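You operate a simulated robot arm through the tools that you are given. There is no shell and no other tool. Be economical: measure what you need, move in short steps, check, and stop when the job is done.

You are at the controls of a simulated two-armed robot. One attempt, no reset.

## Task
Try the bench gripper on the bran bag till the grip lamp lights.
Fine: the bag lies before it; lay it on the pads with the air off; then open the tines, air off and bled, bag back.
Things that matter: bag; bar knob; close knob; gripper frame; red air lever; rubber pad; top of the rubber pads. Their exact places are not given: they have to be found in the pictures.

It is judged by the outcome, as a careful person would: the job done as asked, and still so three seconds after it is handed in. It fails if anything else is knocked over, pushed out of place, dropped, spilled or broken.

## Robot
Two 7-joint arms with two-finger parallel grippers on one trunk, on a base that drives. Base frame: it is fixed to the floor where the robot stands at the start and does not move with it; the origin is under the middle of the robot, x ahead of it, y to its left, z up. Units: mm, degrees, N and s.
The left shoulder is at the start at [20, 113, 1247], the right one opposite. With the tool pointing down near the work surface each hand reaches from about 200 to 600 mm from the robot's upright axis, wherever it stands, measured 20 degrees to its own side. Places, roughly: bar knob [1200, -300, 900]; close knob [1000, -200, 900]; gripper frame [700, 200, 900]; red air lever [1000, -300, 900]; top of the rubber pads [700, 200, 1000]. Payload 1.57 kg a hand.
The tool frame of a hand sits at the grasp point between the pads (the TCP): z along the fingers, y along the line on which they close. The tips reach 30 mm beyond it. Largest opening 80 mm; finger width 17, thickness 12; the body of the gripper, 40 by 82 mm, starts 80 mm behind the TCP.
Orientation is that of the tool frame in the base frame, as a unit quaternion [x, y, z, w]. With the fingers straight down and closing along the base's y, the tool's x points along the base's -x, its y along +y and its z along -z.

## Interface
- The arms move only by the tool servo_tool. It takes "left_deltas", "right_deltas" or both (then of equal length, played together; a hand with none holds still); each is a list of rows, each an object of numbers (a shift or turn left out is 0, a gripper value left out holds the last): "claw": the closure, from 0 (fully open) to 1 (shut); "x", "y", "z": the shift along the base's x, y, z in mm; "ax", "ay", "az": the turn, a rotation vector about the base's x, y, z in degrees. In form: [{"claw": .., "x": .., "y": .., "z": .., "ax": .., "ay": .., "az": ..}, ...]. A call has 1 to 8 rows; each row shifts and turns the commanded pose from where the row before left it. Each row takes 0.2 s and may step no farther than 50 mm and 8.6 degrees from the row before; otherwise, or with a gripper value out of range, the whole call is refused. Where a pose cannot be reached the arm comes as near as it can. A force on the tool above 50 N (or 10 N above the force at the start of the call, whichever is more), or a blocked arm, ends the call early, and 0.2 s more pass. The fingers move at their own pace (about 45 mm/s each) and stop on an object; they squeeze with about 36 N. The grip force told is the motor's: it shows also when the fingers shut on nothing. Time passes only in rows, and 0.2 s behind the last, so rows that do not move let the fingers close. The reply holds the time, the measured pose of the TCP, the force on the tool along the base axes, the opening and the grip force, in the units named above and with some noise, with the torque about the TCP (base axes, N m) and any sound that the robot's microphone picked up.
- Cameras (640 x 400 px; columns grow to the right, rows downward): "scene" is now at [101, -32.9, 1378.3]; the picture's right is [-0.17, -0.98, 0.00], its down [-0.60, 0.11, -0.79] and it looks along [0.78, -0.14, -0.61] (base axes); focal length 214 px, centre (320, 200). "left" rides on the left gripper at [72, 7, -122] in its tool frame; the picture's right is [-0.09, 1.00, 0.00], its down [-0.84, -0.08, -0.54] and it looks along [-0.54, -0.05, 0.84] (tool axes); focal length 238 px, centre (320, 200). "right" rides on the right gripper at [72, -7, -122] in its tool frame; the picture's right is [0.09, 1.00, 0.00], its down [-0.84, 0.08, -0.54] and it looks along [-0.54, 0.05, 0.84] (tool axes); focal length 238 px, centre (320, 200).
- snapshot(camera): a new picture of that camera. No time passes.
- raise_lower(by): slides the trunk up (or, below 0, down) by that many mm; the arms and the scene camera ride with it, the base frame stays. It gives what a move gives, with no picture.
- steer(legs): drives the robot by 1 to 6 legs, each [ahead, left, turn to the left] in mm, mm and degrees, along the robot's own axes; the way and the turn of a leg run together, so that a leg with both is an arc; at most 1500 mm and 180 degrees a leg. The arms and the cameras ride along, it lands a little off, and it stops where it bumps. It gives what a move gives.
- head_to(pan, tilt): turns the head with the scene camera to pan (to the left, within 80 degrees either way) and tilt (down, from -29 to 69), counted from straight ahead of the robot. It gives what a move gives.
- measure_at(camera, pixels): for up to 12 pixels [column, row] of the newest picture of that camera ("zoom" is the newest enlarged one), the place [x, y, z] in the base frame of the surface seen there, good to about 3 mm, but the place of the scene camera against the robot may be out by one fixed shift of up to 25 mm in any direction. No time passes.
- inspect(camera, box): a new picture of the part [left, top, right, bottom] of that camera's present view, enlarged. No time passes.
- hand_in(): hands the job in; it is judged then, once.

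Keep the steps short. Do not move on a guess: measure, check each grasp and each placing, and mend mistakes. In all there are 80 turns and 58 pictures (those below and enlarged ones count). Leave the grippers open and the arms clear of the work at the hand-in unless told otherwise, and finish with a single line.

The tools are called after "Call:" as name(argument=value, ...) on one line, values as JSON. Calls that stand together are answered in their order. servo_tool: Moves the arms, as the interface text tells. Its arguments: {"type":"object","properties":{"left_deltas":{"type":"array","items":{"type":"object","properties":{"claw":{"type":"number"},"x":{"type":"number"},"y":{"type":"number"},"z":{"type":"number"},"ax":{"type":"number"},"ay":{"type":"number"},"az":{"type":"number"}}}},"right_deltas":{"type":"array","items":{"type":"object","properties":{"claw":{"type":"number"},"x":{"type":"number"},"y":{"type":"number"},"z":{"type":"number"},"ax":{"type":"number"},"ay":{"type":"number"},"az":{"type":"number"}}}}},"required":[]} The other tools are called the same way: raise_lower (by) slides the trunk up or down; steer (legs) drives the base; head_to (pan, tilt) turns the head that bears the scene camera; snapshot (camera) takes a picture; measure_at (camera, pixels) gives the place of the surface under pixels of a picture; inspect (camera, box) takes an enlarged picture of a part of a camera's view; hand_in () hands the job in.

At the start:

```text
time: 0.0
left_tcp_pos: [371.1, 150.0, 1263.8]
left_orientation: [0.0, 1.0, -0.001, 0.0]
left_wrist_force: [0.4, -1.2, 0.0]
left_torque: [-0.03, 0.04, -0.03]
left_width: 80.1
left_finger_force: 0.0
right_tcp_pos: [231.0, -154.3, 1230.2]
right_orientation: [0.0, 1.0, -0.001, 0.0]
right_wrist_force: [-0.4, 0.4, -0.1]
right_torque: [0.02, 0.03, -0.03]
right_width: 80.2
right_finger_force: 0.0
trunk travel left (down, up): [-300.0, 270.0]
robot x, y, heading: [0.4, 1.8, 0.0]
head pan, tilt: [-10.0, 37.7]
```

scene: 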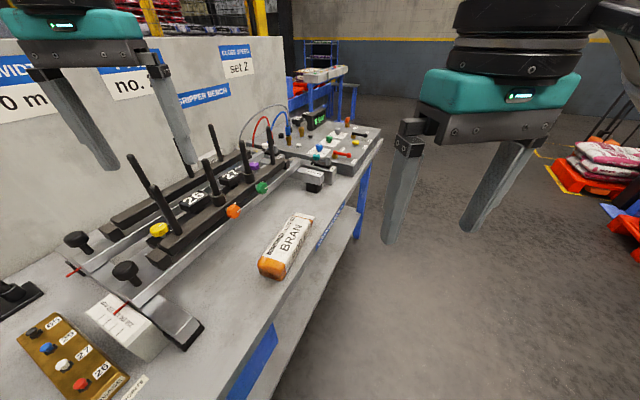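
right: 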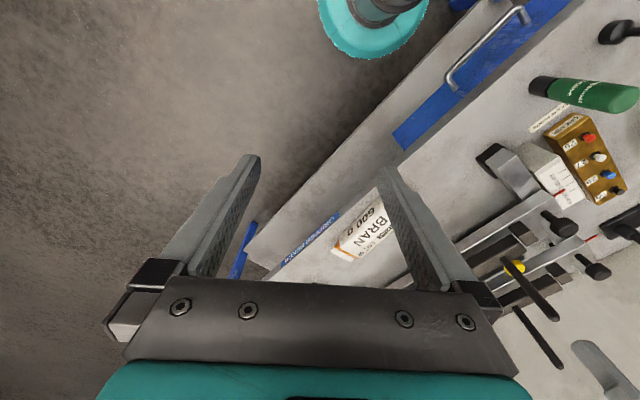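
left: 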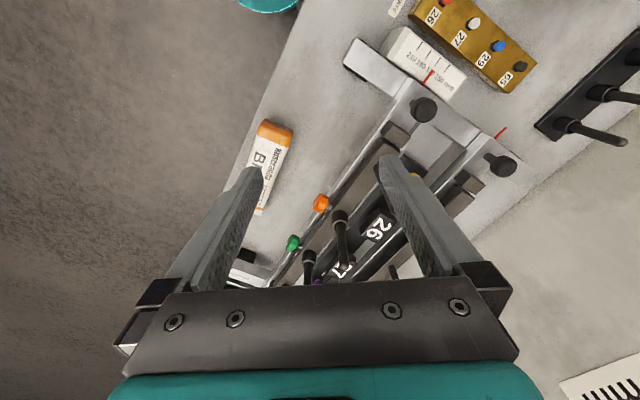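

I see a bench with a gripper frame, a BRAN bag at about (287,245), and a control board at about (325,145). I'll enlarge these parts to read the labels.

Call:
inspect(camera="scene", box=[230, 60, 390, 200])

Call:
inspect(camera="scene", box=[0, 120, 330, 400])

Call:
inspect(camera="scene", box=[0, 30, 280, 170])

```text
2.86 times, centred on (310, 130) of scene
```

zoom: 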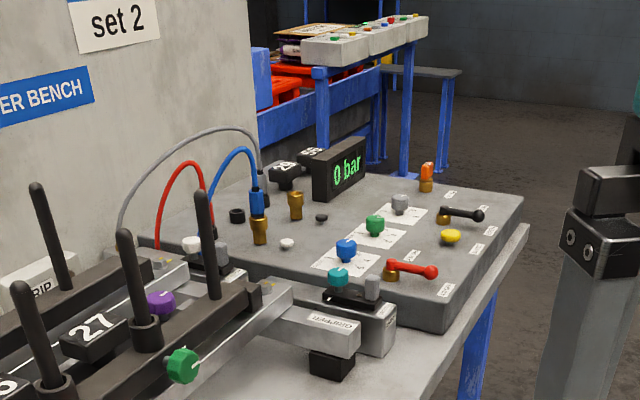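

```text
1.43 times, centred on (165, 260) of scene
```

zoom: 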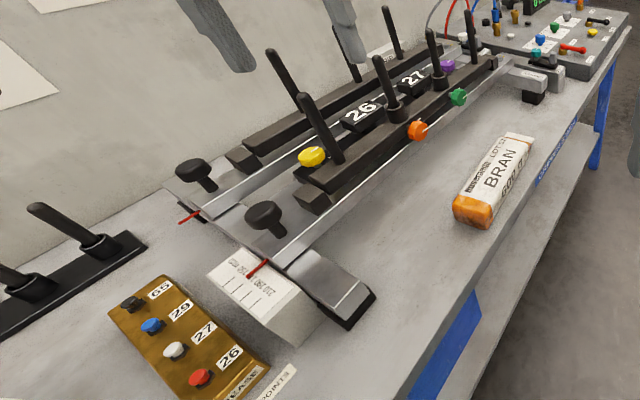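

```text
2.29 times, centred on (140, 100) of scene
```

zoom: 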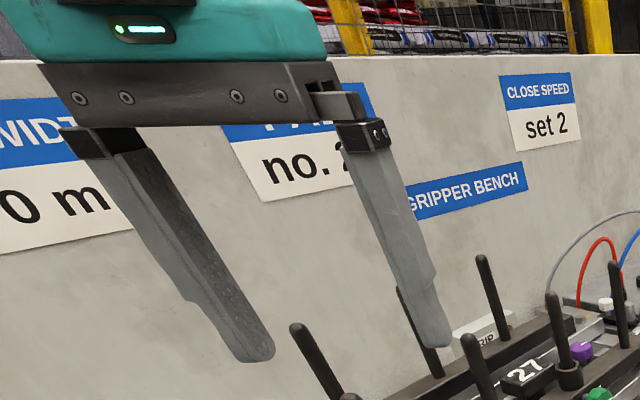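

The wall carries set cards (width, pad no., close speed) that the left hand hides. I'll turn the head left to see them.

Call:
head_to(pan=40, tilt=20)

Call:
snapshot(camera="scene")

```text
time: 1.2
left_tcp_pos: [370.9, 150.8, 1264.4]
left_orientation: [0.001, 1.0, -0.001, -0.001]
left_wrist_force: [-0.4, 0.4, 0.2]
left_torque: [0.0, 0.0, 0.0]
left_width: 80.1
left_finger_force: 0.0
right_tcp_pos: [230.6, -154.4, 1229.2]
right_orientation: [0.0, 1.0, 0.001, 0.0]
right_wrist_force: [-0.2, 0.0, 0.6]
right_torque: [-0.01, 0.01, -0.01]
right_width: 80.0
right_finger_force: 0.0
trunk travel left (down, up): [-300.0, 270.0]
robot x, y, heading: [3.3, 5.5, -0.0]
head pan, tilt: [40.0, 20.0]
```

```text
51 pictures are left
```

scene: 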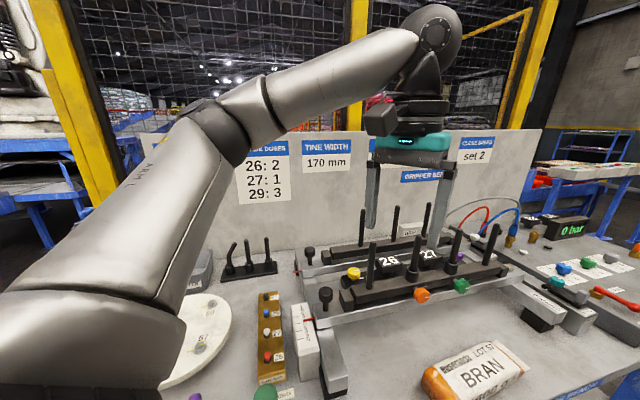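

Call:
inspect(camera="scene", box=[230, 130, 390, 230])

Call:
inspect(camera="scene", box=[360, 130, 520, 230])

Call:
inspect(camera="scene", box=[290, 200, 530, 350])

```text
4.00 times, centred on (310, 180) of scene
```

zoom: 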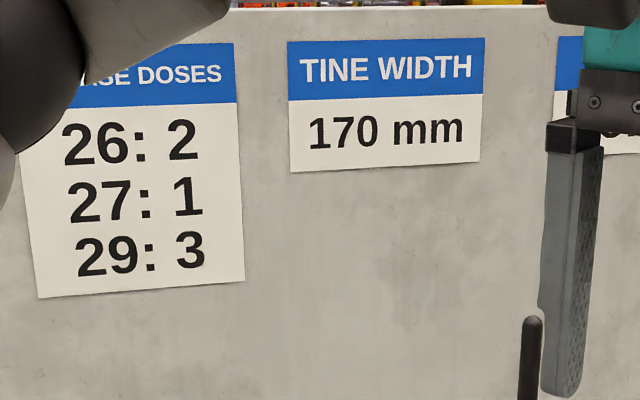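

```text
4.00 times, centred on (440, 180) of scene
```

zoom: 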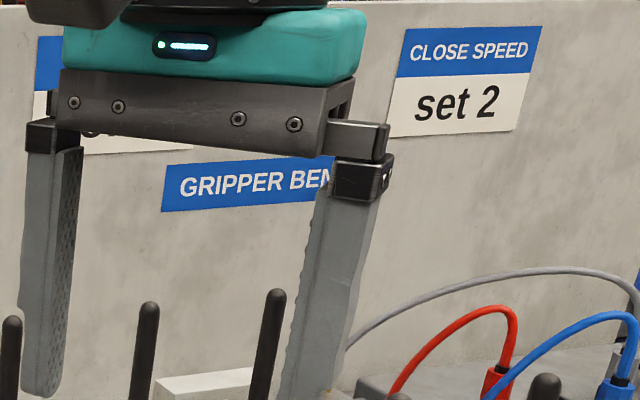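

```text
2.67 times, centred on (410, 275) of scene
```

zoom: 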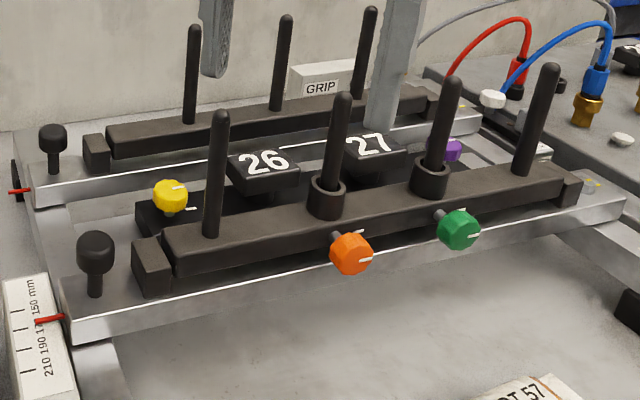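

I'll measure the bench layout: bag, frame, and panel from this view, after pointing the head at the middle of it.

Call:
head_to(pan=-5, tilt=35)

Call:
inspect(camera="scene", box=[240, 60, 400, 160])

Call:
snapshot(camera="scene")

```text
time: 2.3
left_tcp_pos: [371.3, 150.6, 1263.7]
left_orientation: [0.0, 1.0, -0.001, -0.002]
left_wrist_force: [-0.5, 0.6, -0.4]
left_torque: [-0.01, -0.01, -0.01]
left_width: 79.9
left_finger_force: 0.0
right_tcp_pos: [230.0, -155.0, 1229.9]
right_orientation: [0.0, 1.0, 0.0, 0.0]
right_wrist_force: [0.5, -0.3, 0.6]
right_torque: [0.03, 0.0, 0.0]
right_width: 80.1
right_finger_force: 0.2
trunk travel left (down, up): [-300.0, 270.0]
robot x, y, heading: [-0.3, -3.6, -0.1]
head pan, tilt: [-5.0, 35.0]
```

```text
4.00 times, centred on (320, 110) of scene
```

zoom: 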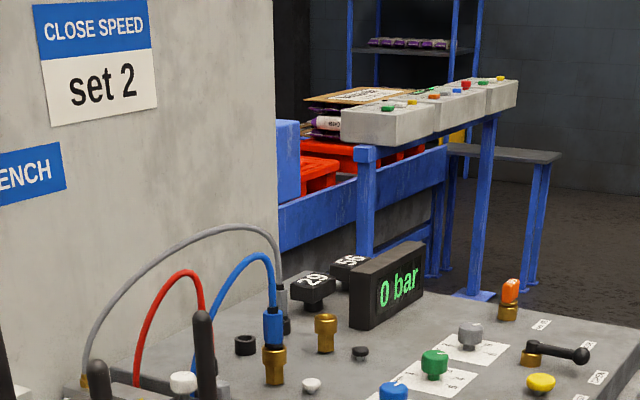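

```text
46 pictures are left
```

scene: 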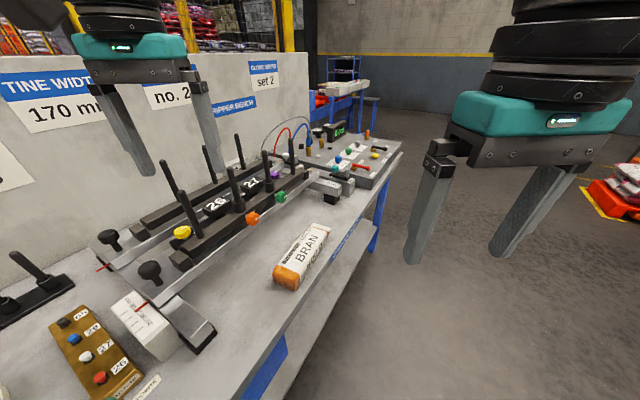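

Now I'll measure the bag corners, bench edge, frame and panel controls in this view.

Call:
measure_at(camera="scene", pixels=[[285, 278], [318, 230], [275, 350], [390, 158], [213, 335], [350, 148], [362, 166], [375, 155], [337, 163], [345, 153], [353, 147], [215, 205]])

Call:
measure_at(camera="scene", pixels=[[108, 238], [149, 270], [181, 232], [251, 218], [280, 197], [327, 188], [366, 132], [335, 130], [350, 165], [296, 165], [135, 310], [400, 143]])

```text
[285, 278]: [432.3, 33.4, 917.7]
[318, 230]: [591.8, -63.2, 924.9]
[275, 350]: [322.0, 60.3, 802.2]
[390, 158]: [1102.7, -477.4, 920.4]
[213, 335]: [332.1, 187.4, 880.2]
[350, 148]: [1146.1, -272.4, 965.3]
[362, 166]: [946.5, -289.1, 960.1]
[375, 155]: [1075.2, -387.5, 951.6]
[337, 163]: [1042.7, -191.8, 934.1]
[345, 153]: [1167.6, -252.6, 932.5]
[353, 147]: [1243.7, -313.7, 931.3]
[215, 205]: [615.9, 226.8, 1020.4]
```

```text
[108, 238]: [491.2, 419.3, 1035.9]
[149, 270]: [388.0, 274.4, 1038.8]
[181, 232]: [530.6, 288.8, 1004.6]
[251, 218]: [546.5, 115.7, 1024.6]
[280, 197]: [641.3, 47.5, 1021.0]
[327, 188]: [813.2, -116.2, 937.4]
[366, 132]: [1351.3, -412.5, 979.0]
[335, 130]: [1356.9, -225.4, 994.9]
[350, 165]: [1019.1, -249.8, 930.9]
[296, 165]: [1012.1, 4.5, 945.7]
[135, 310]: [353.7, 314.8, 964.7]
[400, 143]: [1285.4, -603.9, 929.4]
```

The bench runs about 33° to the right of my forward axis. I'll turn left to face it squarely and slide right (along the bench) to stand before the panel and read its labels. Hands are high and clear.

Call:
steer(legs=[[0, 0, 56], [0, -900, 0]])

Call:
head_to(pan=0, tilt=50)

Call:
snapshot(camera="scene")

```text
time: 9.6
left_tcp_pos: [849.3, -129.3, 1264.5]
left_orientation: [-0.468, 0.884, -0.002, -0.001]
left_wrist_force: [-0.3, 0.1, -0.7]
left_torque: [0.0, 0.02, -0.05]
left_width: 80.0
left_finger_force: 0.1
right_tcp_pos: [1023.2, -417.6, 1229.5]
right_orientation: [-0.468, 0.884, 0.001, 0.0]
right_wrist_force: [0.3, 0.0, -0.4]
right_torque: [0.0, 0.04, 0.02]
right_width: 79.9
right_finger_force: 0.0
trunk travel left (down, up): [-300.0, 270.0]
robot x, y, heading: [763.4, -524.0, 55.8]
head pan, tilt: [-5.0, 35.0]
```

```text
time: 10.4
left_tcp_pos: [848.3, -129.0, 1263.7]
left_orientation: [-0.468, 0.884, -0.001, -0.002]
left_wrist_force: [-0.2, 0.9, -0.8]
left_torque: [0.02, -0.02, -0.02]
left_width: 79.9
left_finger_force: 0.0
right_tcp_pos: [1021.9, -417.9, 1229.7]
right_orientation: [-0.468, 0.884, 0.0, 0.0]
right_wrist_force: [0.5, 0.2, 0.6]
right_torque: [0.04, -0.03, 0.01]
right_width: 80.1
right_finger_force: 0.0
trunk travel left (down, up): [-300.0, 270.0]
robot x, y, heading: [763.7, -522.4, 56.0]
head pan, tilt: [0.0, 50.0]
```

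```text
45 pictures are left
```

scene: 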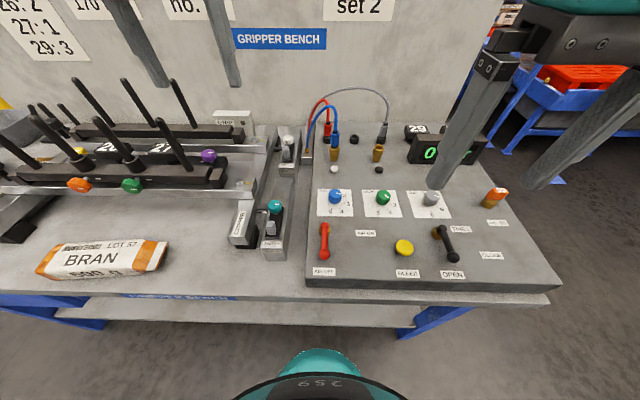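

A good frontal view. I'll enlarge the panel, the cylinders and the frame.

Call:
inspect(camera="scene", box=[300, 180, 460, 285])

Call:
inspect(camera="scene", box=[400, 120, 530, 285])

Call:
inspect(camera="scene", box=[200, 100, 350, 250])

Call:
inspect(camera="scene", box=[0, 70, 260, 290])

```text
3.81 times, centred on (380, 232) of scene
```

zoom: 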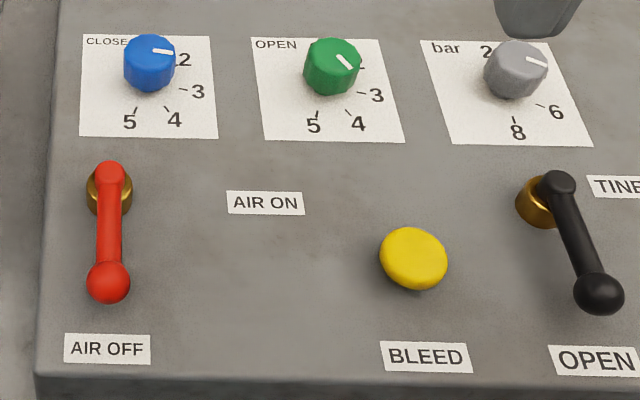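

```text
2.42 times, centred on (465, 202) of scene
```

zoom: 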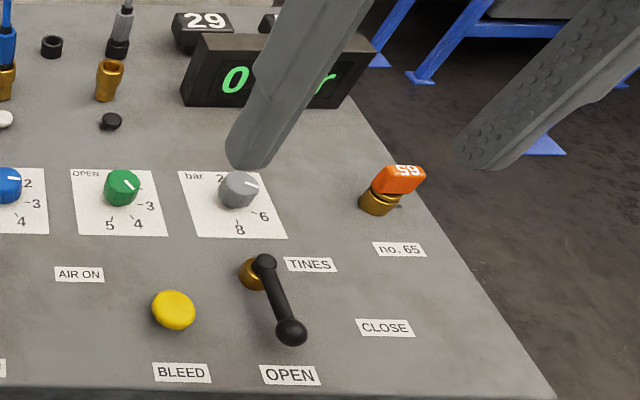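

```text
2.67 times, centred on (275, 175) of scene
```

zoom: 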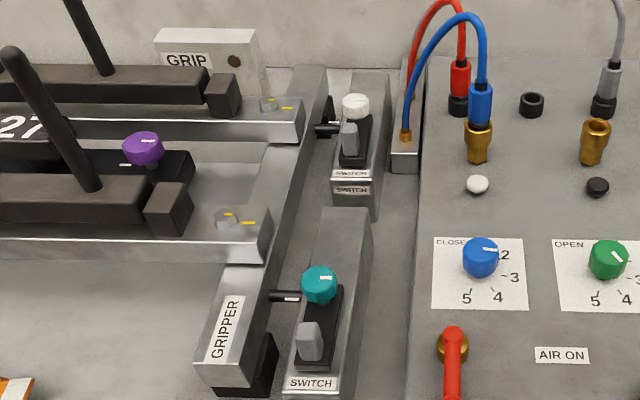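

```text
1.82 times, centred on (130, 180) of scene
```

zoom: 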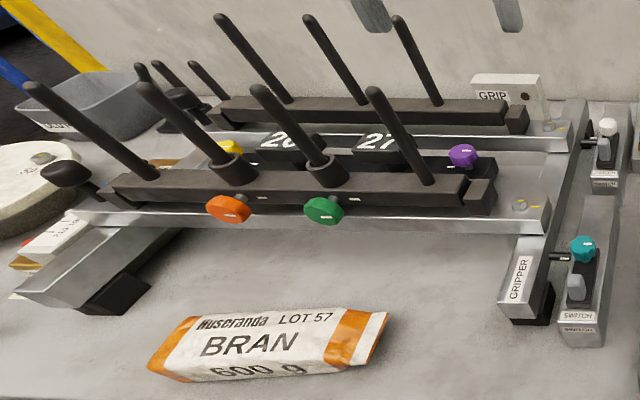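

The panel has CLOSE/OPEN speed knobs, a bar knob, an air lever (OFF now), a BLEED button and a TINES lever (OPEN now). I need the wall cards fully and the scale readings; I'll lift both hands and bring them in to clear the view, then look at the wall.

Call:
servo_tool(left_deltas=[{"z": 50}, {"z": 50}, {"z": 50}, {"z": 50}], right_deltas=[{"z": 50}, {"z": 50}, {"z": 50}, {"z": 50}])

Call:
head_to(pan=20, tilt=30)

Call:
snapshot(camera="scene")

```text
time: 11.4
left_tcp_pos: [842.5, -129.3, 1437.5]
left_orientation: [-0.467, 0.884, -0.003, 0.003]
left_wrist_force: [-0.5, 1.3, -0.5]
left_torque: [-0.09, -0.09, 0.0]
left_width: 80.0
left_finger_force: 0.1
left hand out of reach, approached as far as the arm can: row 4
right_tcp_pos: [1017.5, -411.4, 1419.7]
right_orientation: [-0.469, 0.883, -0.001, 0.0]
right_wrist_force: [-0.7, 0.6, 0.5]
right_torque: [-0.14, -0.07, 0.02]
right_width: 80.1
right_finger_force: 0.0
right hand out of reach, approached as far as the arm can: row 4
trunk travel left (down, up): [-300.0, 270.0]
robot x, y, heading: [766.8, -521.8, 55.8]
head pan, tilt: [0.0, 50.0]
```

```text
time: 12.2
left_tcp_pos: [846.1, -134.5, 1437.2]
left_orientation: [-0.467, 0.884, -0.001, 0.001]
left_wrist_force: [0.1, 0.8, -0.8]
left_torque: [-0.04, 0.0, -0.02]
left_width: 80.0
left_finger_force: 0.1
right_tcp_pos: [1019.5, -412.7, 1420.4]
right_orientation: [-0.468, 0.884, 0.001, 0.0]
right_wrist_force: [-0.3, 0.3, 0.8]
right_torque: [-0.02, 0.02, 0.0]
right_width: 79.8
right_finger_force: 0.0
trunk travel left (down, up): [-300.0, 270.0]
robot x, y, heading: [762.1, -519.1, 55.8]
head pan, tilt: [20.0, 30.0]
```

```text
40 pictures are left
```

scene: 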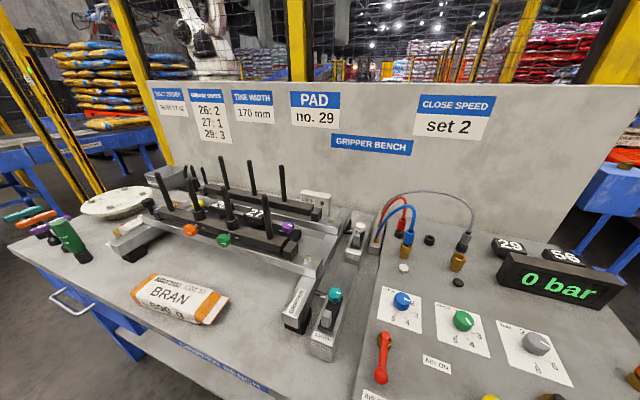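

Call:
inspect(camera="scene", box=[140, 75, 350, 150])

Call:
inspect(camera="scene", box=[360, 270, 580, 400])

Call:
inspect(camera="scene", box=[90, 150, 350, 320])

```text
3.05 times, centred on (245, 112) of scene
```

zoom: 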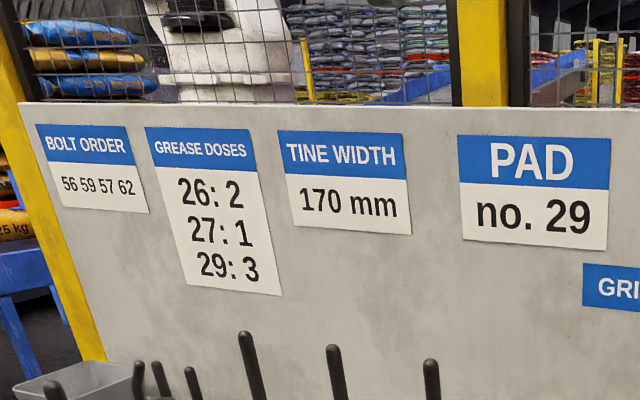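

```text
2.91 times, centred on (470, 335) of scene
```

zoom: 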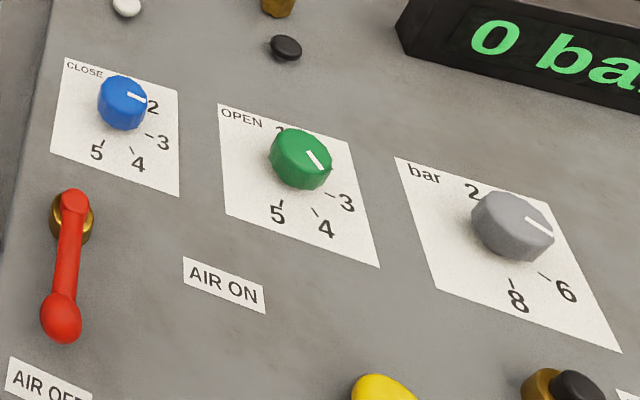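

```text
2.35 times, centred on (220, 235) of scene
```

zoom: 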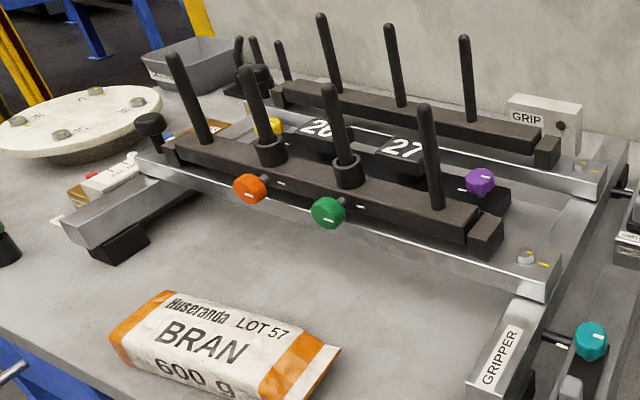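

Card: close speed 2; the blue CLOSE knob points at 2 already, bar knob points at about 4, the air is off at 0 bar. Now I measure bag, pads 26/27 and the tines in the last enlarged picture.

Call:
measure_at(camera="zoom", pixels=[[170, 297], [113, 340], [130, 372], [330, 355], [285, 330], [200, 345], [316, 128], [400, 146], [340, 260], [330, 92], [425, 110], [248, 75]])

Call:
measure_at(camera="zoom", pixels=[[320, 17], [392, 30], [465, 40], [175, 58], [460, 215], [400, 195], [450, 120], [360, 110], [390, 175], [480, 180], [562, 127], [330, 350]])

```text
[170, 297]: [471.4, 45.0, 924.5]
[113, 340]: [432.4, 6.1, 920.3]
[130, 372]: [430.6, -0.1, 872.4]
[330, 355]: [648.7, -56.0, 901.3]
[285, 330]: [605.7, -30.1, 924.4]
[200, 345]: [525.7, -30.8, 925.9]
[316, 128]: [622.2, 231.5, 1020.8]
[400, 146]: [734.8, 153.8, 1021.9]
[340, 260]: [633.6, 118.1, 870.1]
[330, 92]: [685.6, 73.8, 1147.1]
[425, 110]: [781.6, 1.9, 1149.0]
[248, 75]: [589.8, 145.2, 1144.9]
```

```text
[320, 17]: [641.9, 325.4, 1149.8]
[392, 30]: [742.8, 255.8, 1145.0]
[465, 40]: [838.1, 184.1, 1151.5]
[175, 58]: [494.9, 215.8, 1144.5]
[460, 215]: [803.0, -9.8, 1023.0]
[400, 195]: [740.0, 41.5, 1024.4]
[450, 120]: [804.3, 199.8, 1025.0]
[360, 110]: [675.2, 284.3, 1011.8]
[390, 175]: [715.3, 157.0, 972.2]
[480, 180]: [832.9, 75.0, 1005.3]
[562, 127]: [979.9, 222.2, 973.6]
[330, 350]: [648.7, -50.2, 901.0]
```

Front tine tops line up along -36.4°, tine rows lie 178 mm apart with tops z≈1148, pads 26/27 tops z≈1021. Bag about 210 × 60 × 53 mm. I'll slide left about 300 mm to have the bag and pads before the left hand, with slight turn to be square.

Call:
steer(legs=[[0, 0, -2], [25, 300, 0]])

Call:
servo_tool(left_deltas=[{"az": 8.5}, {"az": 8.5}, {"az": 8.5}, {"az": 8.5}, {"az": 8.5}, {"az": 8.5}, {"az": 8.5}, {"az": 8.5}])

Call:
head_to(pan=20, tilt=52)

Call:
snapshot(camera="scene")

```text
time: 14.6
left_tcp_pos: [638.9, 57.5, 1438.2]
left_orientation: [-0.448, 0.894, -0.001, 0.001]
left_wrist_force: [0.2, -0.1, -0.2]
left_torque: [0.0, 0.01, 0.01]
left_width: 80.0
left_finger_force: 0.1
right_tcp_pos: [802.4, -229.1, 1419.4]
right_orientation: [-0.45, 0.893, 0.001, -0.001]
right_wrist_force: [0.0, 0.1, 0.6]
right_torque: [0.0, 0.0, -0.02]
right_width: 79.9
right_finger_force: 0.0
trunk travel left (down, up): [-300.0, 270.0]
robot x, y, heading: [543.0, -322.8, 53.5]
head pan, tilt: [20.0, 30.0]
```

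```text
time: 16.4
left_tcp_pos: [638.9, 59.1, 1436.3]
left_orientation: [0.872, -0.489, 0.0, 0.0]
left_wrist_force: [-0.1, -0.6, 0.6]
left_torque: [-0.03, 0.01, 0.0]
left_width: 79.6
left_finger_force: 0.1
right_tcp_pos: [801.9, -231.8, 1419.1]
right_orientation: [-0.449, 0.894, 0.0, 0.0]
right_wrist_force: [-1.1, 0.5, 0.0]
right_torque: [-0.01, 0.02, -0.02]
right_width: 79.9
right_finger_force: 0.1
trunk travel left (down, up): [-300.0, 270.0]
robot x, y, heading: [537.7, -327.4, 53.3]
head pan, tilt: [20.0, 30.0]
```

```text
time: 17.3
left_tcp_pos: [640.4, 58.2, 1436.9]
left_orientation: [0.871, -0.491, 0.001, -0.001]
left_wrist_force: [-0.1, 0.1, -0.1]
left_torque: [0.0, 0.03, -0.01]
left_width: 79.8
left_finger_force: 0.1
right_tcp_pos: [803.9, -230.0, 1419.0]
right_orientation: [-0.449, 0.894, 0.001, -0.001]
right_wrist_force: [0.2, -0.1, -0.4]
right_torque: [0.03, 0.02, 0.01]
right_width: 80.2
right_finger_force: 0.0
trunk travel left (down, up): [-300.0, 270.0]
robot x, y, heading: [544.5, -327.8, 53.2]
head pan, tilt: [20.0, 52.0]
```

```text
36 pictures are left
```

scene: 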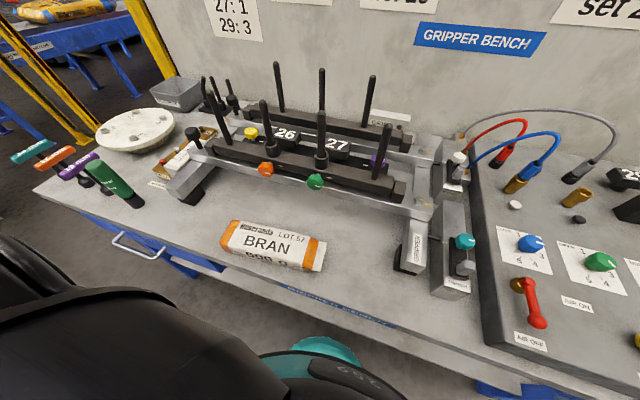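

Hand is turned by 68°; I measure the bag again from this view before bringing the hand over it.

Call:
measure_at(camera="scene", pixels=[[233, 222], [222, 243], [326, 243], [318, 268], [272, 240], [283, 130], [338, 145], [310, 215], [264, 101], [387, 125]])

Call:
servo_tool(left_deltas=[{"z": -50, "az": 8}, {"z": -50, "az": 8}, {"z": -50, "az": 7}, {"z": -50, "az": 7}, {"x": -40, "y": -30}, {"x": -40, "y": -30}, {"x": -20, "y": -20, "z": -30}])

Call:
snapshot(camera="left")

```text
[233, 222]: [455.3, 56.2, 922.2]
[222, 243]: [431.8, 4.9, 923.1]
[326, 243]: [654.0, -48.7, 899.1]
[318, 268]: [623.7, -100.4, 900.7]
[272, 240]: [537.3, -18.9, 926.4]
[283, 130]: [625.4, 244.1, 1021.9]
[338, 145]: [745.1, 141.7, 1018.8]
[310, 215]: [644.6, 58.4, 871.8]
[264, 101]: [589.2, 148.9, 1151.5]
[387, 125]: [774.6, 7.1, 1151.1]
```

```text
time: 18.9
left_tcp_pos: [539.4, -24.5, 1207.1]
left_orientation: [0.969, -0.246, 0.0, -0.002]
left_wrist_force: [0.1, 0.7, -0.3]
left_torque: [0.0, -0.01, 0.01]
left_width: 80.2
left_finger_force: 0.1
right_tcp_pos: [802.3, -230.2, 1420.4]
right_orientation: [-0.45, 0.893, 0.001, 0.001]
right_wrist_force: [0.0, -0.4, -0.6]
right_torque: [-0.02, 0.01, 0.04]
right_width: 80.0
right_finger_force: 0.2
trunk travel left (down, up): [-300.0, 270.0]
robot x, y, heading: [542.9, -326.6, 53.3]
head pan, tilt: [20.0, 52.0]
```

```text
35 pictures are left
```

left: 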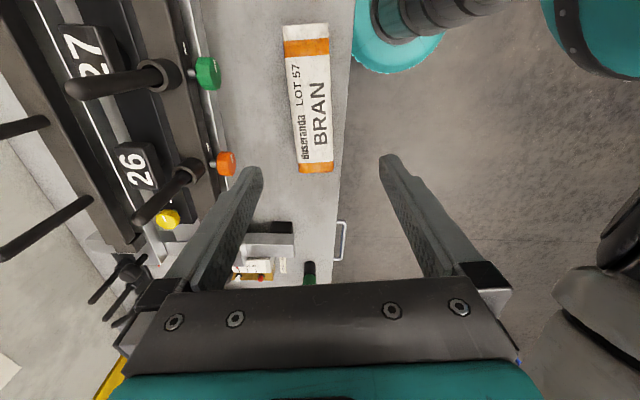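

The bag shows at about (313,100) right beneath the hand. I'll measure it precisely with this wrist camera.

Call:
measure_at(camera="left", pixels=[[286, 30], [325, 28], [299, 168], [331, 167], [290, 98], [329, 98], [312, 98], [345, 98], [275, 98], [135, 160], [95, 55]])

```text
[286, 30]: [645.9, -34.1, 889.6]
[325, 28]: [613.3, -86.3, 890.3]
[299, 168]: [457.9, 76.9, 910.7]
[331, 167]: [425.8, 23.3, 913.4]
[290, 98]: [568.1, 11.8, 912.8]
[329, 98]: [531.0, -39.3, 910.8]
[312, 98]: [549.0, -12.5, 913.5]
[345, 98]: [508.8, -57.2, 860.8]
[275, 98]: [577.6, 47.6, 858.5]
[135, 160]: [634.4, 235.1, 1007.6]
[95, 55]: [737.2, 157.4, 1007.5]
```

Wrist camera: bag axis at -30.4°, center (536,-5), width 62, top z 913, bench z 860; pads top z 1007. The scene camera reads about 13 mm high. I lower the open hand to z≈960 over the bag first.

Call:
servo_tool(left_deltas=[{"x": -5, "y": 20, "az": -2}, {"z": -50}, {"z": -50}, {"z": -50}, {"z": -50}, {"z": -37}])

Call:
snapshot(camera="left")

```text
time: 20.3
left_tcp_pos: [536.1, -4.2, 967.9]
left_orientation: [0.964, -0.265, 0.001, -0.002]
left_wrist_force: [0.2, 0.8, -0.3]
left_torque: [-0.01, 0.01, 0.01]
left_width: 79.9
left_finger_force: 0.0
right_tcp_pos: [802.6, -229.1, 1421.3]
right_orientation: [-0.45, 0.893, 0.001, 0.0]
right_wrist_force: [0.6, 0.3, -0.2]
right_torque: [0.02, 0.03, 0.02]
right_width: 80.1
right_finger_force: 0.1
trunk travel left (down, up): [-300.0, 270.0]
robot x, y, heading: [540.7, -325.2, 53.2]
head pan, tilt: [20.0, 52.0]
```

```text
34 pictures are left
```

left: 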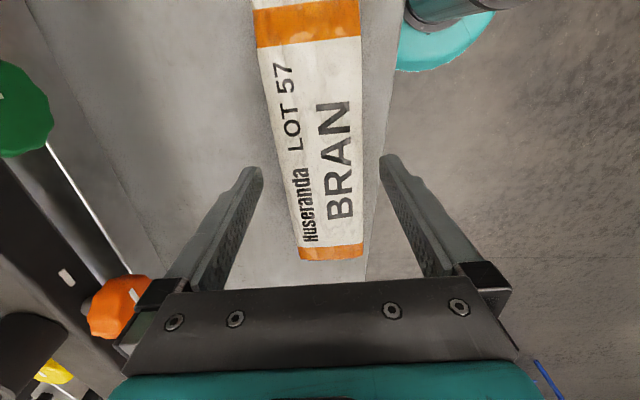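

Bag lies centred between the tips (edges at 275 and 365, tips at 262 and 380). The orange knob at (115,305) is near; I'll measure its clearance before lowering.

Call:
measure_at(camera="left", pixels=[[125, 290], [148, 285], [110, 320], [300, 165], [340, 165], [30, 100], [45, 110]])

```text
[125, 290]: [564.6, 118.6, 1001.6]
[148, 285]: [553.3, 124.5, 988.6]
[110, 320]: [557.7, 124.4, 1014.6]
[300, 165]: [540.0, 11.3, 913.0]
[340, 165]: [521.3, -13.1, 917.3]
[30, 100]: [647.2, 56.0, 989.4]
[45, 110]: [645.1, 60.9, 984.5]
```

The knob is ~115 mm off the hand's axis: clear. Lower to z≈902 and close gently on the bag.

Call:
servo_tool(left_deltas=[{"z": -35}, {"z": -30}, {"claw": 0.15}, {"claw": 0.3}, {"claw": 0.4}, {"claw": 0.4}])

```text
time: 21.7
left_tcp_pos: [534.0, -2.2, 904.0]
left_orientation: [0.964, -0.265, 0.0, -0.002]
left_wrist_force: [0.6, 0.0, 0.3]
left_torque: [-0.05, -0.16, -0.04]
left_width: 69.9
left_finger_force: 36.1
right_tcp_pos: [802.9, -231.1, 1419.8]
right_orientation: [-0.449, 0.893, 0.001, 0.0]
right_wrist_force: [-0.4, -0.7, -0.7]
right_torque: [-0.01, -0.01, -0.01]
right_width: 80.0
right_finger_force: 0.0
trunk travel left (down, up): [-300.0, 270.0]
robot x, y, heading: [542.8, -326.1, 53.6]
head pan, tilt: [20.0, 52.0]
```

The fingers stopped at 70 mm with 36 N: bag held. Lift it and check the weight.

Call:
servo_tool(left_deltas=[{"z": 10, "claw": 0.5}, {"z": 30}, {"z": 45}, {"z": 50}, {"z": 50}, {"z": 50}, {"z": 50}, {"z": 35}])

Call:
snapshot(camera="left")

```text
time: 23.5
left_tcp_pos: [533.9, -4.6, 1221.1]
left_orientation: [0.964, -0.265, -0.001, -0.001]
left_wrist_force: [-0.3, -0.5, -5.0]
left_torque: [-0.03, -0.11, 0.02]
left_width: 69.7
left_finger_force: 36.3
right_tcp_pos: [802.4, -230.4, 1419.8]
right_orientation: [-0.449, 0.893, 0.0, -0.001]
right_wrist_force: [0.4, -0.1, -0.5]
right_torque: [0.01, 0.02, -0.02]
right_width: 80.3
right_finger_force: 0.1
trunk travel left (down, up): [-300.0, 270.0]
robot x, y, heading: [543.3, -326.3, 53.7]
head pan, tilt: [20.0, 52.0]
```

```text
33 pictures are left
```

left: 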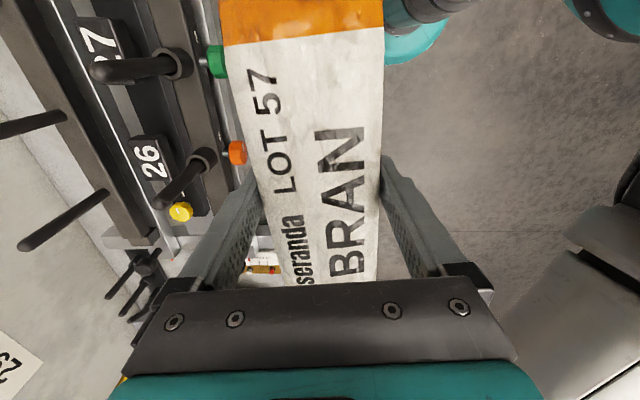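

Held, about 5 N, level. Now measure pads and tine tips with this camera for the placing.

Call:
measure_at(camera="left", pixels=[[96, 70], [160, 198], [5, 125], [25, 244], [127, 146], [150, 140], [170, 175], [98, 45], [120, 40], [67, 20], [80, 120], [190, 125]])

Call:
inspect(camera="left", box=[0, 0, 250, 260])

```text
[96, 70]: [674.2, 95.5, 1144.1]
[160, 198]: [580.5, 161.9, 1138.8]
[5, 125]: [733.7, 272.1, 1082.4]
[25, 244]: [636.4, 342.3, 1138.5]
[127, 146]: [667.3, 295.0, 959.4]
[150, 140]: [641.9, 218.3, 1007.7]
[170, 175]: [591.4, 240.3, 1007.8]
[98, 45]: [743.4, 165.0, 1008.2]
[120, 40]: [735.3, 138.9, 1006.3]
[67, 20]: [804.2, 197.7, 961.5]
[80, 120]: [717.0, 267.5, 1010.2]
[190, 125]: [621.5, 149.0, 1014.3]
```

```text
1.54 times, centred on (125, 130) of left
```

zoom: 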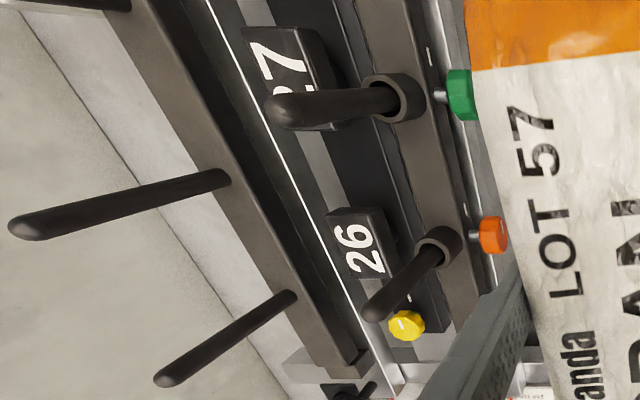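

Call:
measure_at(camera="zoom", pixels=[[329, 219], [366, 209], [387, 265], [350, 278], [247, 35], [296, 30], [332, 115], [400, 320], [410, 335], [425, 275], [268, 300], [460, 230]])

```text
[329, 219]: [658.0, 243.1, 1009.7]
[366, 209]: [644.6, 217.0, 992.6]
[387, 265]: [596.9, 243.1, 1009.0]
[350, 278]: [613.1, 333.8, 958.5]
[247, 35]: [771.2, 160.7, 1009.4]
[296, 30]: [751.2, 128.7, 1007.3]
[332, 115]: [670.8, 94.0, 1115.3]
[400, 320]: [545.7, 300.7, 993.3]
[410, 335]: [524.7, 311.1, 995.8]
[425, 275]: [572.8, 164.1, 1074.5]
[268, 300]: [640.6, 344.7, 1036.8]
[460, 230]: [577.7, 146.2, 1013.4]
```

Pads 26/27 centre is (683,200), top z≈1008, midway between the tine rows (n 473 and 652). I carry the bag across at z≈1221 (its bottom 35 mm above the tine tips) and turn -5.5° to match the frame.

Call:
servo_tool(left_deltas=[{"x": 25, "y": 34, "az": -2}, {"x": 25, "y": 34, "az": -2}, {"x": 25, "y": 34, "az": -1.5}, {"x": 25, "y": 34}, {"x": 25, "y": 34}, {"x": 23, "y": 36}])

Call:
snapshot(camera="left")

Call:
snapshot(camera="scene")

```text
time: 24.9
left_tcp_pos: [683.8, 203.2, 1223.9]
left_orientation: [0.95, -0.311, -0.001, 0.0]
left_wrist_force: [-0.1, -0.2, -5.7]
left_torque: [-0.07, -0.07, -0.01]
left_width: 69.6
left_finger_force: 35.7
right_tcp_pos: [804.5, -228.7, 1419.9]
right_orientation: [-0.448, 0.894, 0.001, -0.001]
right_wrist_force: [-0.4, -0.2, -0.2]
right_torque: [-0.01, 0.04, 0.01]
right_width: 79.8
right_finger_force: 0.1
trunk travel left (down, up): [-300.0, 270.0]
robot x, y, heading: [543.8, -325.8, 53.1]
head pan, tilt: [20.0, 52.0]
```

```text
31 pictures are left
```

left: 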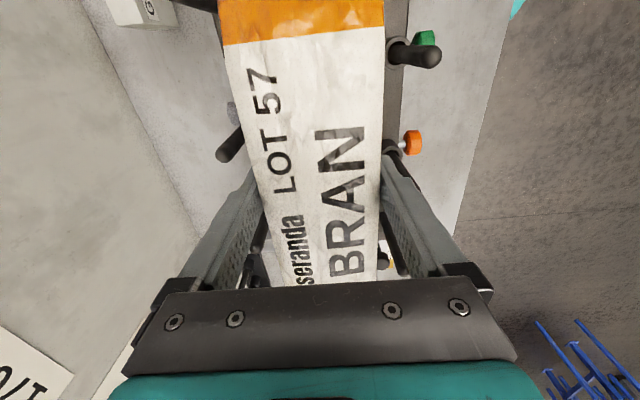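

```text
30 pictures are left
```

scene: 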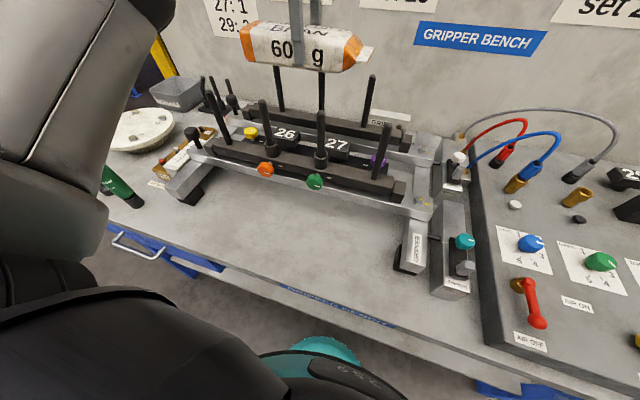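

The bag is over the middle between the tine rows. Lower it straight down between them to just above the pads.

Call:
servo_tool(left_deltas=[{"z": -40}, {"z": -40}, {"z": -40}, {"z": -30}])

Call:
inspect(camera="scene", box=[180, 40, 440, 210])

```text
time: 25.9
left_tcp_pos: [682.4, 205.2, 1077.2]
left_orientation: [0.951, -0.311, 0.0, -0.002]
left_wrist_force: [0.3, 0.5, -6.0]
left_torque: [-0.07, -0.06, 0.03]
left_width: 69.8
left_finger_force: 35.9
right_tcp_pos: [802.6, -229.4, 1419.6]
right_orientation: [-0.45, 0.893, 0.001, 0.0]
right_wrist_force: [0.5, -0.4, 0.6]
right_torque: [-0.03, 0.02, -0.02]
right_width: 80.1
right_finger_force: 0.1
trunk travel left (down, up): [-300.0, 270.0]
robot x, y, heading: [539.6, -326.4, 53.5]
head pan, tilt: [20.0, 52.0]
```

```text
2.35 times, centred on (310, 125) of scene
```

zoom: 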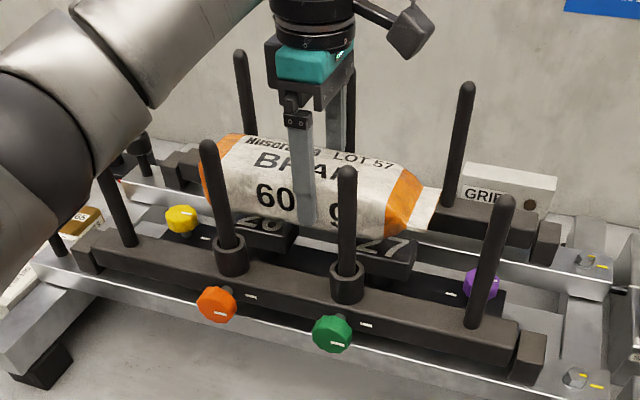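

Bag is just over the pads. Lower in small steps until the weight leaves the hand.

Call:
servo_tool(left_deltas=[{"z": -10, "y": -3}, {"z": -6}, {"z": -4}, {"z": -3}, {"z": 0}])

```text
time: 27.1
left_tcp_pos: [681.6, 202.4, 1052.1]
left_orientation: [0.95, -0.311, 0.001, -0.001]
left_wrist_force: [-0.7, 0.2, -5.7]
left_torque: [0.0, -0.01, 0.0]
left_width: 70.0
left_finger_force: 36.1
right_tcp_pos: [803.3, -230.0, 1419.4]
right_orientation: [-0.449, 0.893, 0.0, 0.0]
right_wrist_force: [0.0, 0.2, -0.2]
right_torque: [-0.02, 0.02, -0.01]
right_width: 80.0
right_finger_force: 0.2
trunk travel left (down, up): [-300.0, 270.0]
robot x, y, heading: [541.3, -322.5, 53.4]
head pan, tilt: [20.0, 52.0]
```

Call:
servo_tool(left_deltas=[{"z": -2}, {"z": -2}, {"z": 0}])

```text
time: 27.9
left_tcp_pos: [681.1, 201.4, 1052.7]
left_orientation: [0.951, -0.309, 0.002, -0.004]
left_wrist_force: [-5.3, 4.8, 23.2]
left_torque: [-0.03, 0.8, 0.04]
left_width: 69.8
left_finger_force: 35.5
right_tcp_pos: [801.8, -231.3, 1420.1]
right_orientation: [-0.449, 0.893, 0.001, 0.0]
right_wrist_force: [-0.1, 0.4, -0.7]
right_torque: [-0.01, 0.0, 0.0]
right_width: 79.9
right_finger_force: 0.1
trunk travel left (down, up): [-300.0, 270.0]
robot x, y, heading: [541.6, -325.9, 53.3]
head pan, tilt: [20.0, 52.0]
```

Contact: 23 N upward at z 1052. Ease up 3 mm and open slowly, letting the bag sit.

Call:
servo_tool(left_deltas=[{"z": 3}, {"claw": 0.05}, {"claw": 0.0}, {}, {}])

Call:
servo_tool(left_deltas=[{"z": 15}, {"z": 45}, {"z": 50}, {"z": 50}])

Call:
snapshot(camera="left")

Call:
inspect(camera="scene", box=[180, 40, 440, 210])

```text
time: 29.1
left_tcp_pos: [683.4, 201.6, 1051.4]
left_orientation: [0.951, -0.311, 0.0, -0.001]
left_wrist_force: [-0.5, 0.4, -0.2]
left_torque: [0.0, 0.0, 0.0]
left_width: 80.1
left_finger_force: 0.0
right_tcp_pos: [803.7, -228.7, 1420.5]
right_orientation: [-0.449, 0.894, 0.001, 0.0]
right_wrist_force: [-0.6, 0.8, -1.0]
right_torque: [0.04, -0.04, 0.01]
right_width: 79.9
right_finger_force: 0.0
trunk travel left (down, up): [-300.0, 270.0]
robot x, y, heading: [546.5, -329.8, 53.3]
head pan, tilt: [20.0, 52.0]
```

```text
time: 30.1
left_tcp_pos: [682.9, 201.3, 1213.5]
left_orientation: [0.951, -0.31, 0.0, -0.001]
left_wrist_force: [0.1, 0.2, -0.4]
left_torque: [0.0, 0.0, 0.01]
left_width: 80.0
left_finger_force: 0.1
right_tcp_pos: [803.2, -230.5, 1422.0]
right_orientation: [-0.449, 0.893, 0.001, 0.0]
right_wrist_force: [0.7, -0.1, -0.2]
right_torque: [-0.02, 0.01, 0.02]
right_width: 79.9
right_finger_force: 0.0
trunk travel left (down, up): [-300.0, 270.0]
robot x, y, heading: [538.4, -323.8, 53.3]
head pan, tilt: [20.0, 52.0]
```

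```text
28 pictures are left
```

left: 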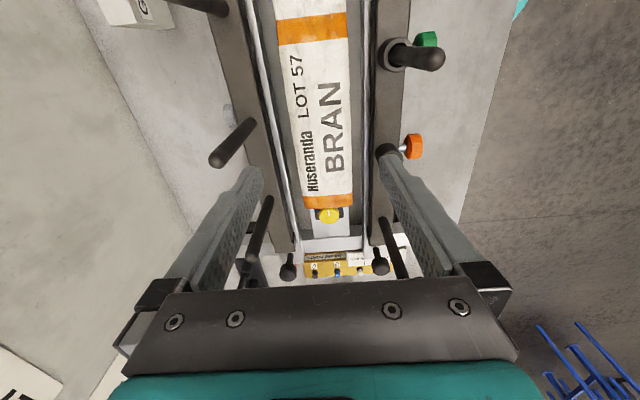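

```text
2.35 times, centred on (310, 125) of scene
```

zoom: 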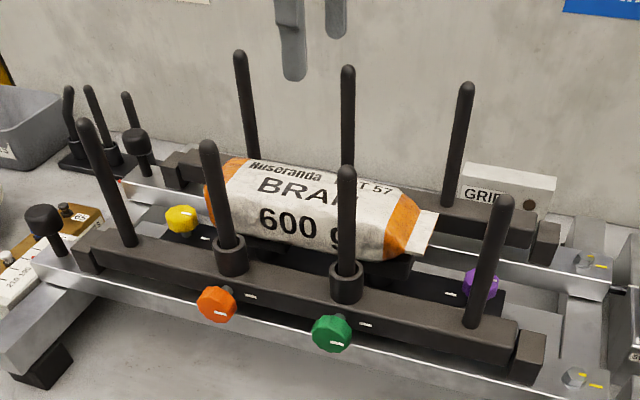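

The bag rests evenly on both pads, tines stand around it. I withdraw the left hand towards me, then slide right to the panel.

Call:
servo_tool(left_deltas=[{"z": 20}, {"x": -29, "y": -40, "z": 10}, {"x": -29, "y": -40}, {"x": -29, "y": -40}, {"x": -29, "y": -40}, {"x": -10, "y": -20}])

Call:
steer(legs=[[0, -250, 0]])

Call:
head_to(pan=-10, tilt=55)

Call:
snapshot(camera="scene")

Call:
snapshot(camera="right")

```text
refused: row 2 steps farther than a row can; nothing moved
```

```text
time: 31.9
left_tcp_pos: [886.7, 51.7, 1212.1]
left_orientation: [0.95, -0.312, 0.0, -0.001]
left_wrist_force: [0.5, -0.2, 0.5]
left_torque: [-0.02, 0.02, 0.0]
left_width: 80.2
left_finger_force: 0.1
right_tcp_pos: [1004.3, -382.8, 1420.3]
right_orientation: [-0.448, 0.894, 0.001, 0.0]
right_wrist_force: [0.0, 0.0, -0.1]
right_torque: [0.02, 0.02, 0.02]
right_width: 80.0
right_finger_force: 0.1
trunk travel left (down, up): [-300.0, 270.0]
robot x, y, heading: [744.7, -477.1, 53.1]
head pan, tilt: [20.0, 52.0]
```

```text
time: 32.9
left_tcp_pos: [886.0, 52.3, 1212.1]
left_orientation: [0.95, -0.312, 0.0, 0.0]
left_wrist_force: [-0.3, 0.6, -0.7]
left_torque: [0.01, 0.0, -0.01]
left_width: 80.0
left_finger_force: 0.0
right_tcp_pos: [1004.7, -381.9, 1419.5]
right_orientation: [-0.447, 0.895, 0.001, 0.0]
right_wrist_force: [0.5, 0.2, 0.1]
right_torque: [-0.03, -0.01, 0.02]
right_width: 80.3
right_finger_force: 0.0
trunk travel left (down, up): [-300.0, 270.0]
robot x, y, heading: [745.8, -478.8, 53.2]
head pan, tilt: [-10.0, 55.0]
```

```text
26 pictures are left
```

scene: 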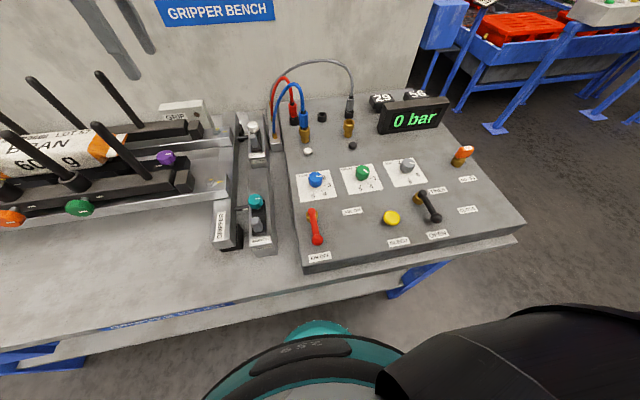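

```text
25 pictures are left
```

right: 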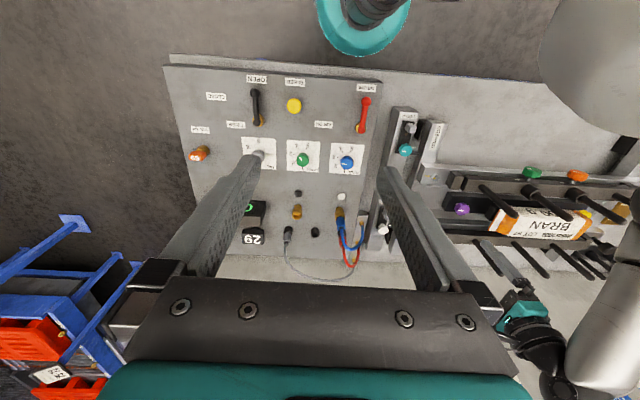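

The retract was refused (one step too long), but the hand stayed 40 mm above the tine tips during the slide; nothing was touched. I retract it now in legal steps, and look closely at the panel with the right camera.

Call:
servo_tool(left_deltas=[{"z": 20}, {"x": -28, "y": -38}, {"x": -28, "y": -38}, {"x": -28, "y": -38}, {"x": -28, "y": -38}])

Call:
inspect(camera="right", box=[160, 60, 400, 210])

Call:
measure_at(camera="zoom", pixels=[[547, 107], [535, 180], [253, 85], [258, 160], [357, 122], [262, 255], [380, 265], [496, 272], [430, 140], [540, 200], [225, 190], [545, 140]])

```text
time: 34.1
left_tcp_pos: [773.3, -98.6, 1232.1]
left_orientation: [0.95, -0.311, 0.0, -0.001]
left_wrist_force: [0.1, 0.6, 0.2]
left_torque: [0.01, 0.04, 0.02]
left_width: 80.2
left_finger_force: 0.0
right_tcp_pos: [1004.2, -381.6, 1419.3]
right_orientation: [-0.448, 0.894, 0.001, 0.0]
right_wrist_force: [-0.5, 0.8, 0.6]
right_torque: [0.01, 0.0, 0.0]
right_width: 80.1
right_finger_force: 0.0
trunk travel left (down, up): [-300.0, 270.0]
robot x, y, heading: [750.2, -477.5, 53.5]
head pan, tilt: [-10.0, 55.0]
```

```text
2.67 times, centred on (280, 135) of right
```

zoom: 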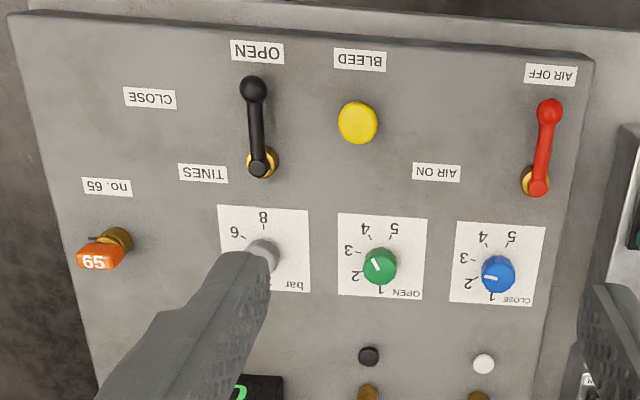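

```text
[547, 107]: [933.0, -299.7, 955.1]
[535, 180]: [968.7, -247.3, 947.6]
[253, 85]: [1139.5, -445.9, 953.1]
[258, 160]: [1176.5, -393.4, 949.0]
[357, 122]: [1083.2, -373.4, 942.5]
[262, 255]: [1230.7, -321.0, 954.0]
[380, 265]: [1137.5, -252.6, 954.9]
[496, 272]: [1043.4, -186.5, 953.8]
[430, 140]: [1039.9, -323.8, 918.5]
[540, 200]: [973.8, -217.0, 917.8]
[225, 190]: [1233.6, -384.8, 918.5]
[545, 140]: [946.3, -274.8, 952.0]
```

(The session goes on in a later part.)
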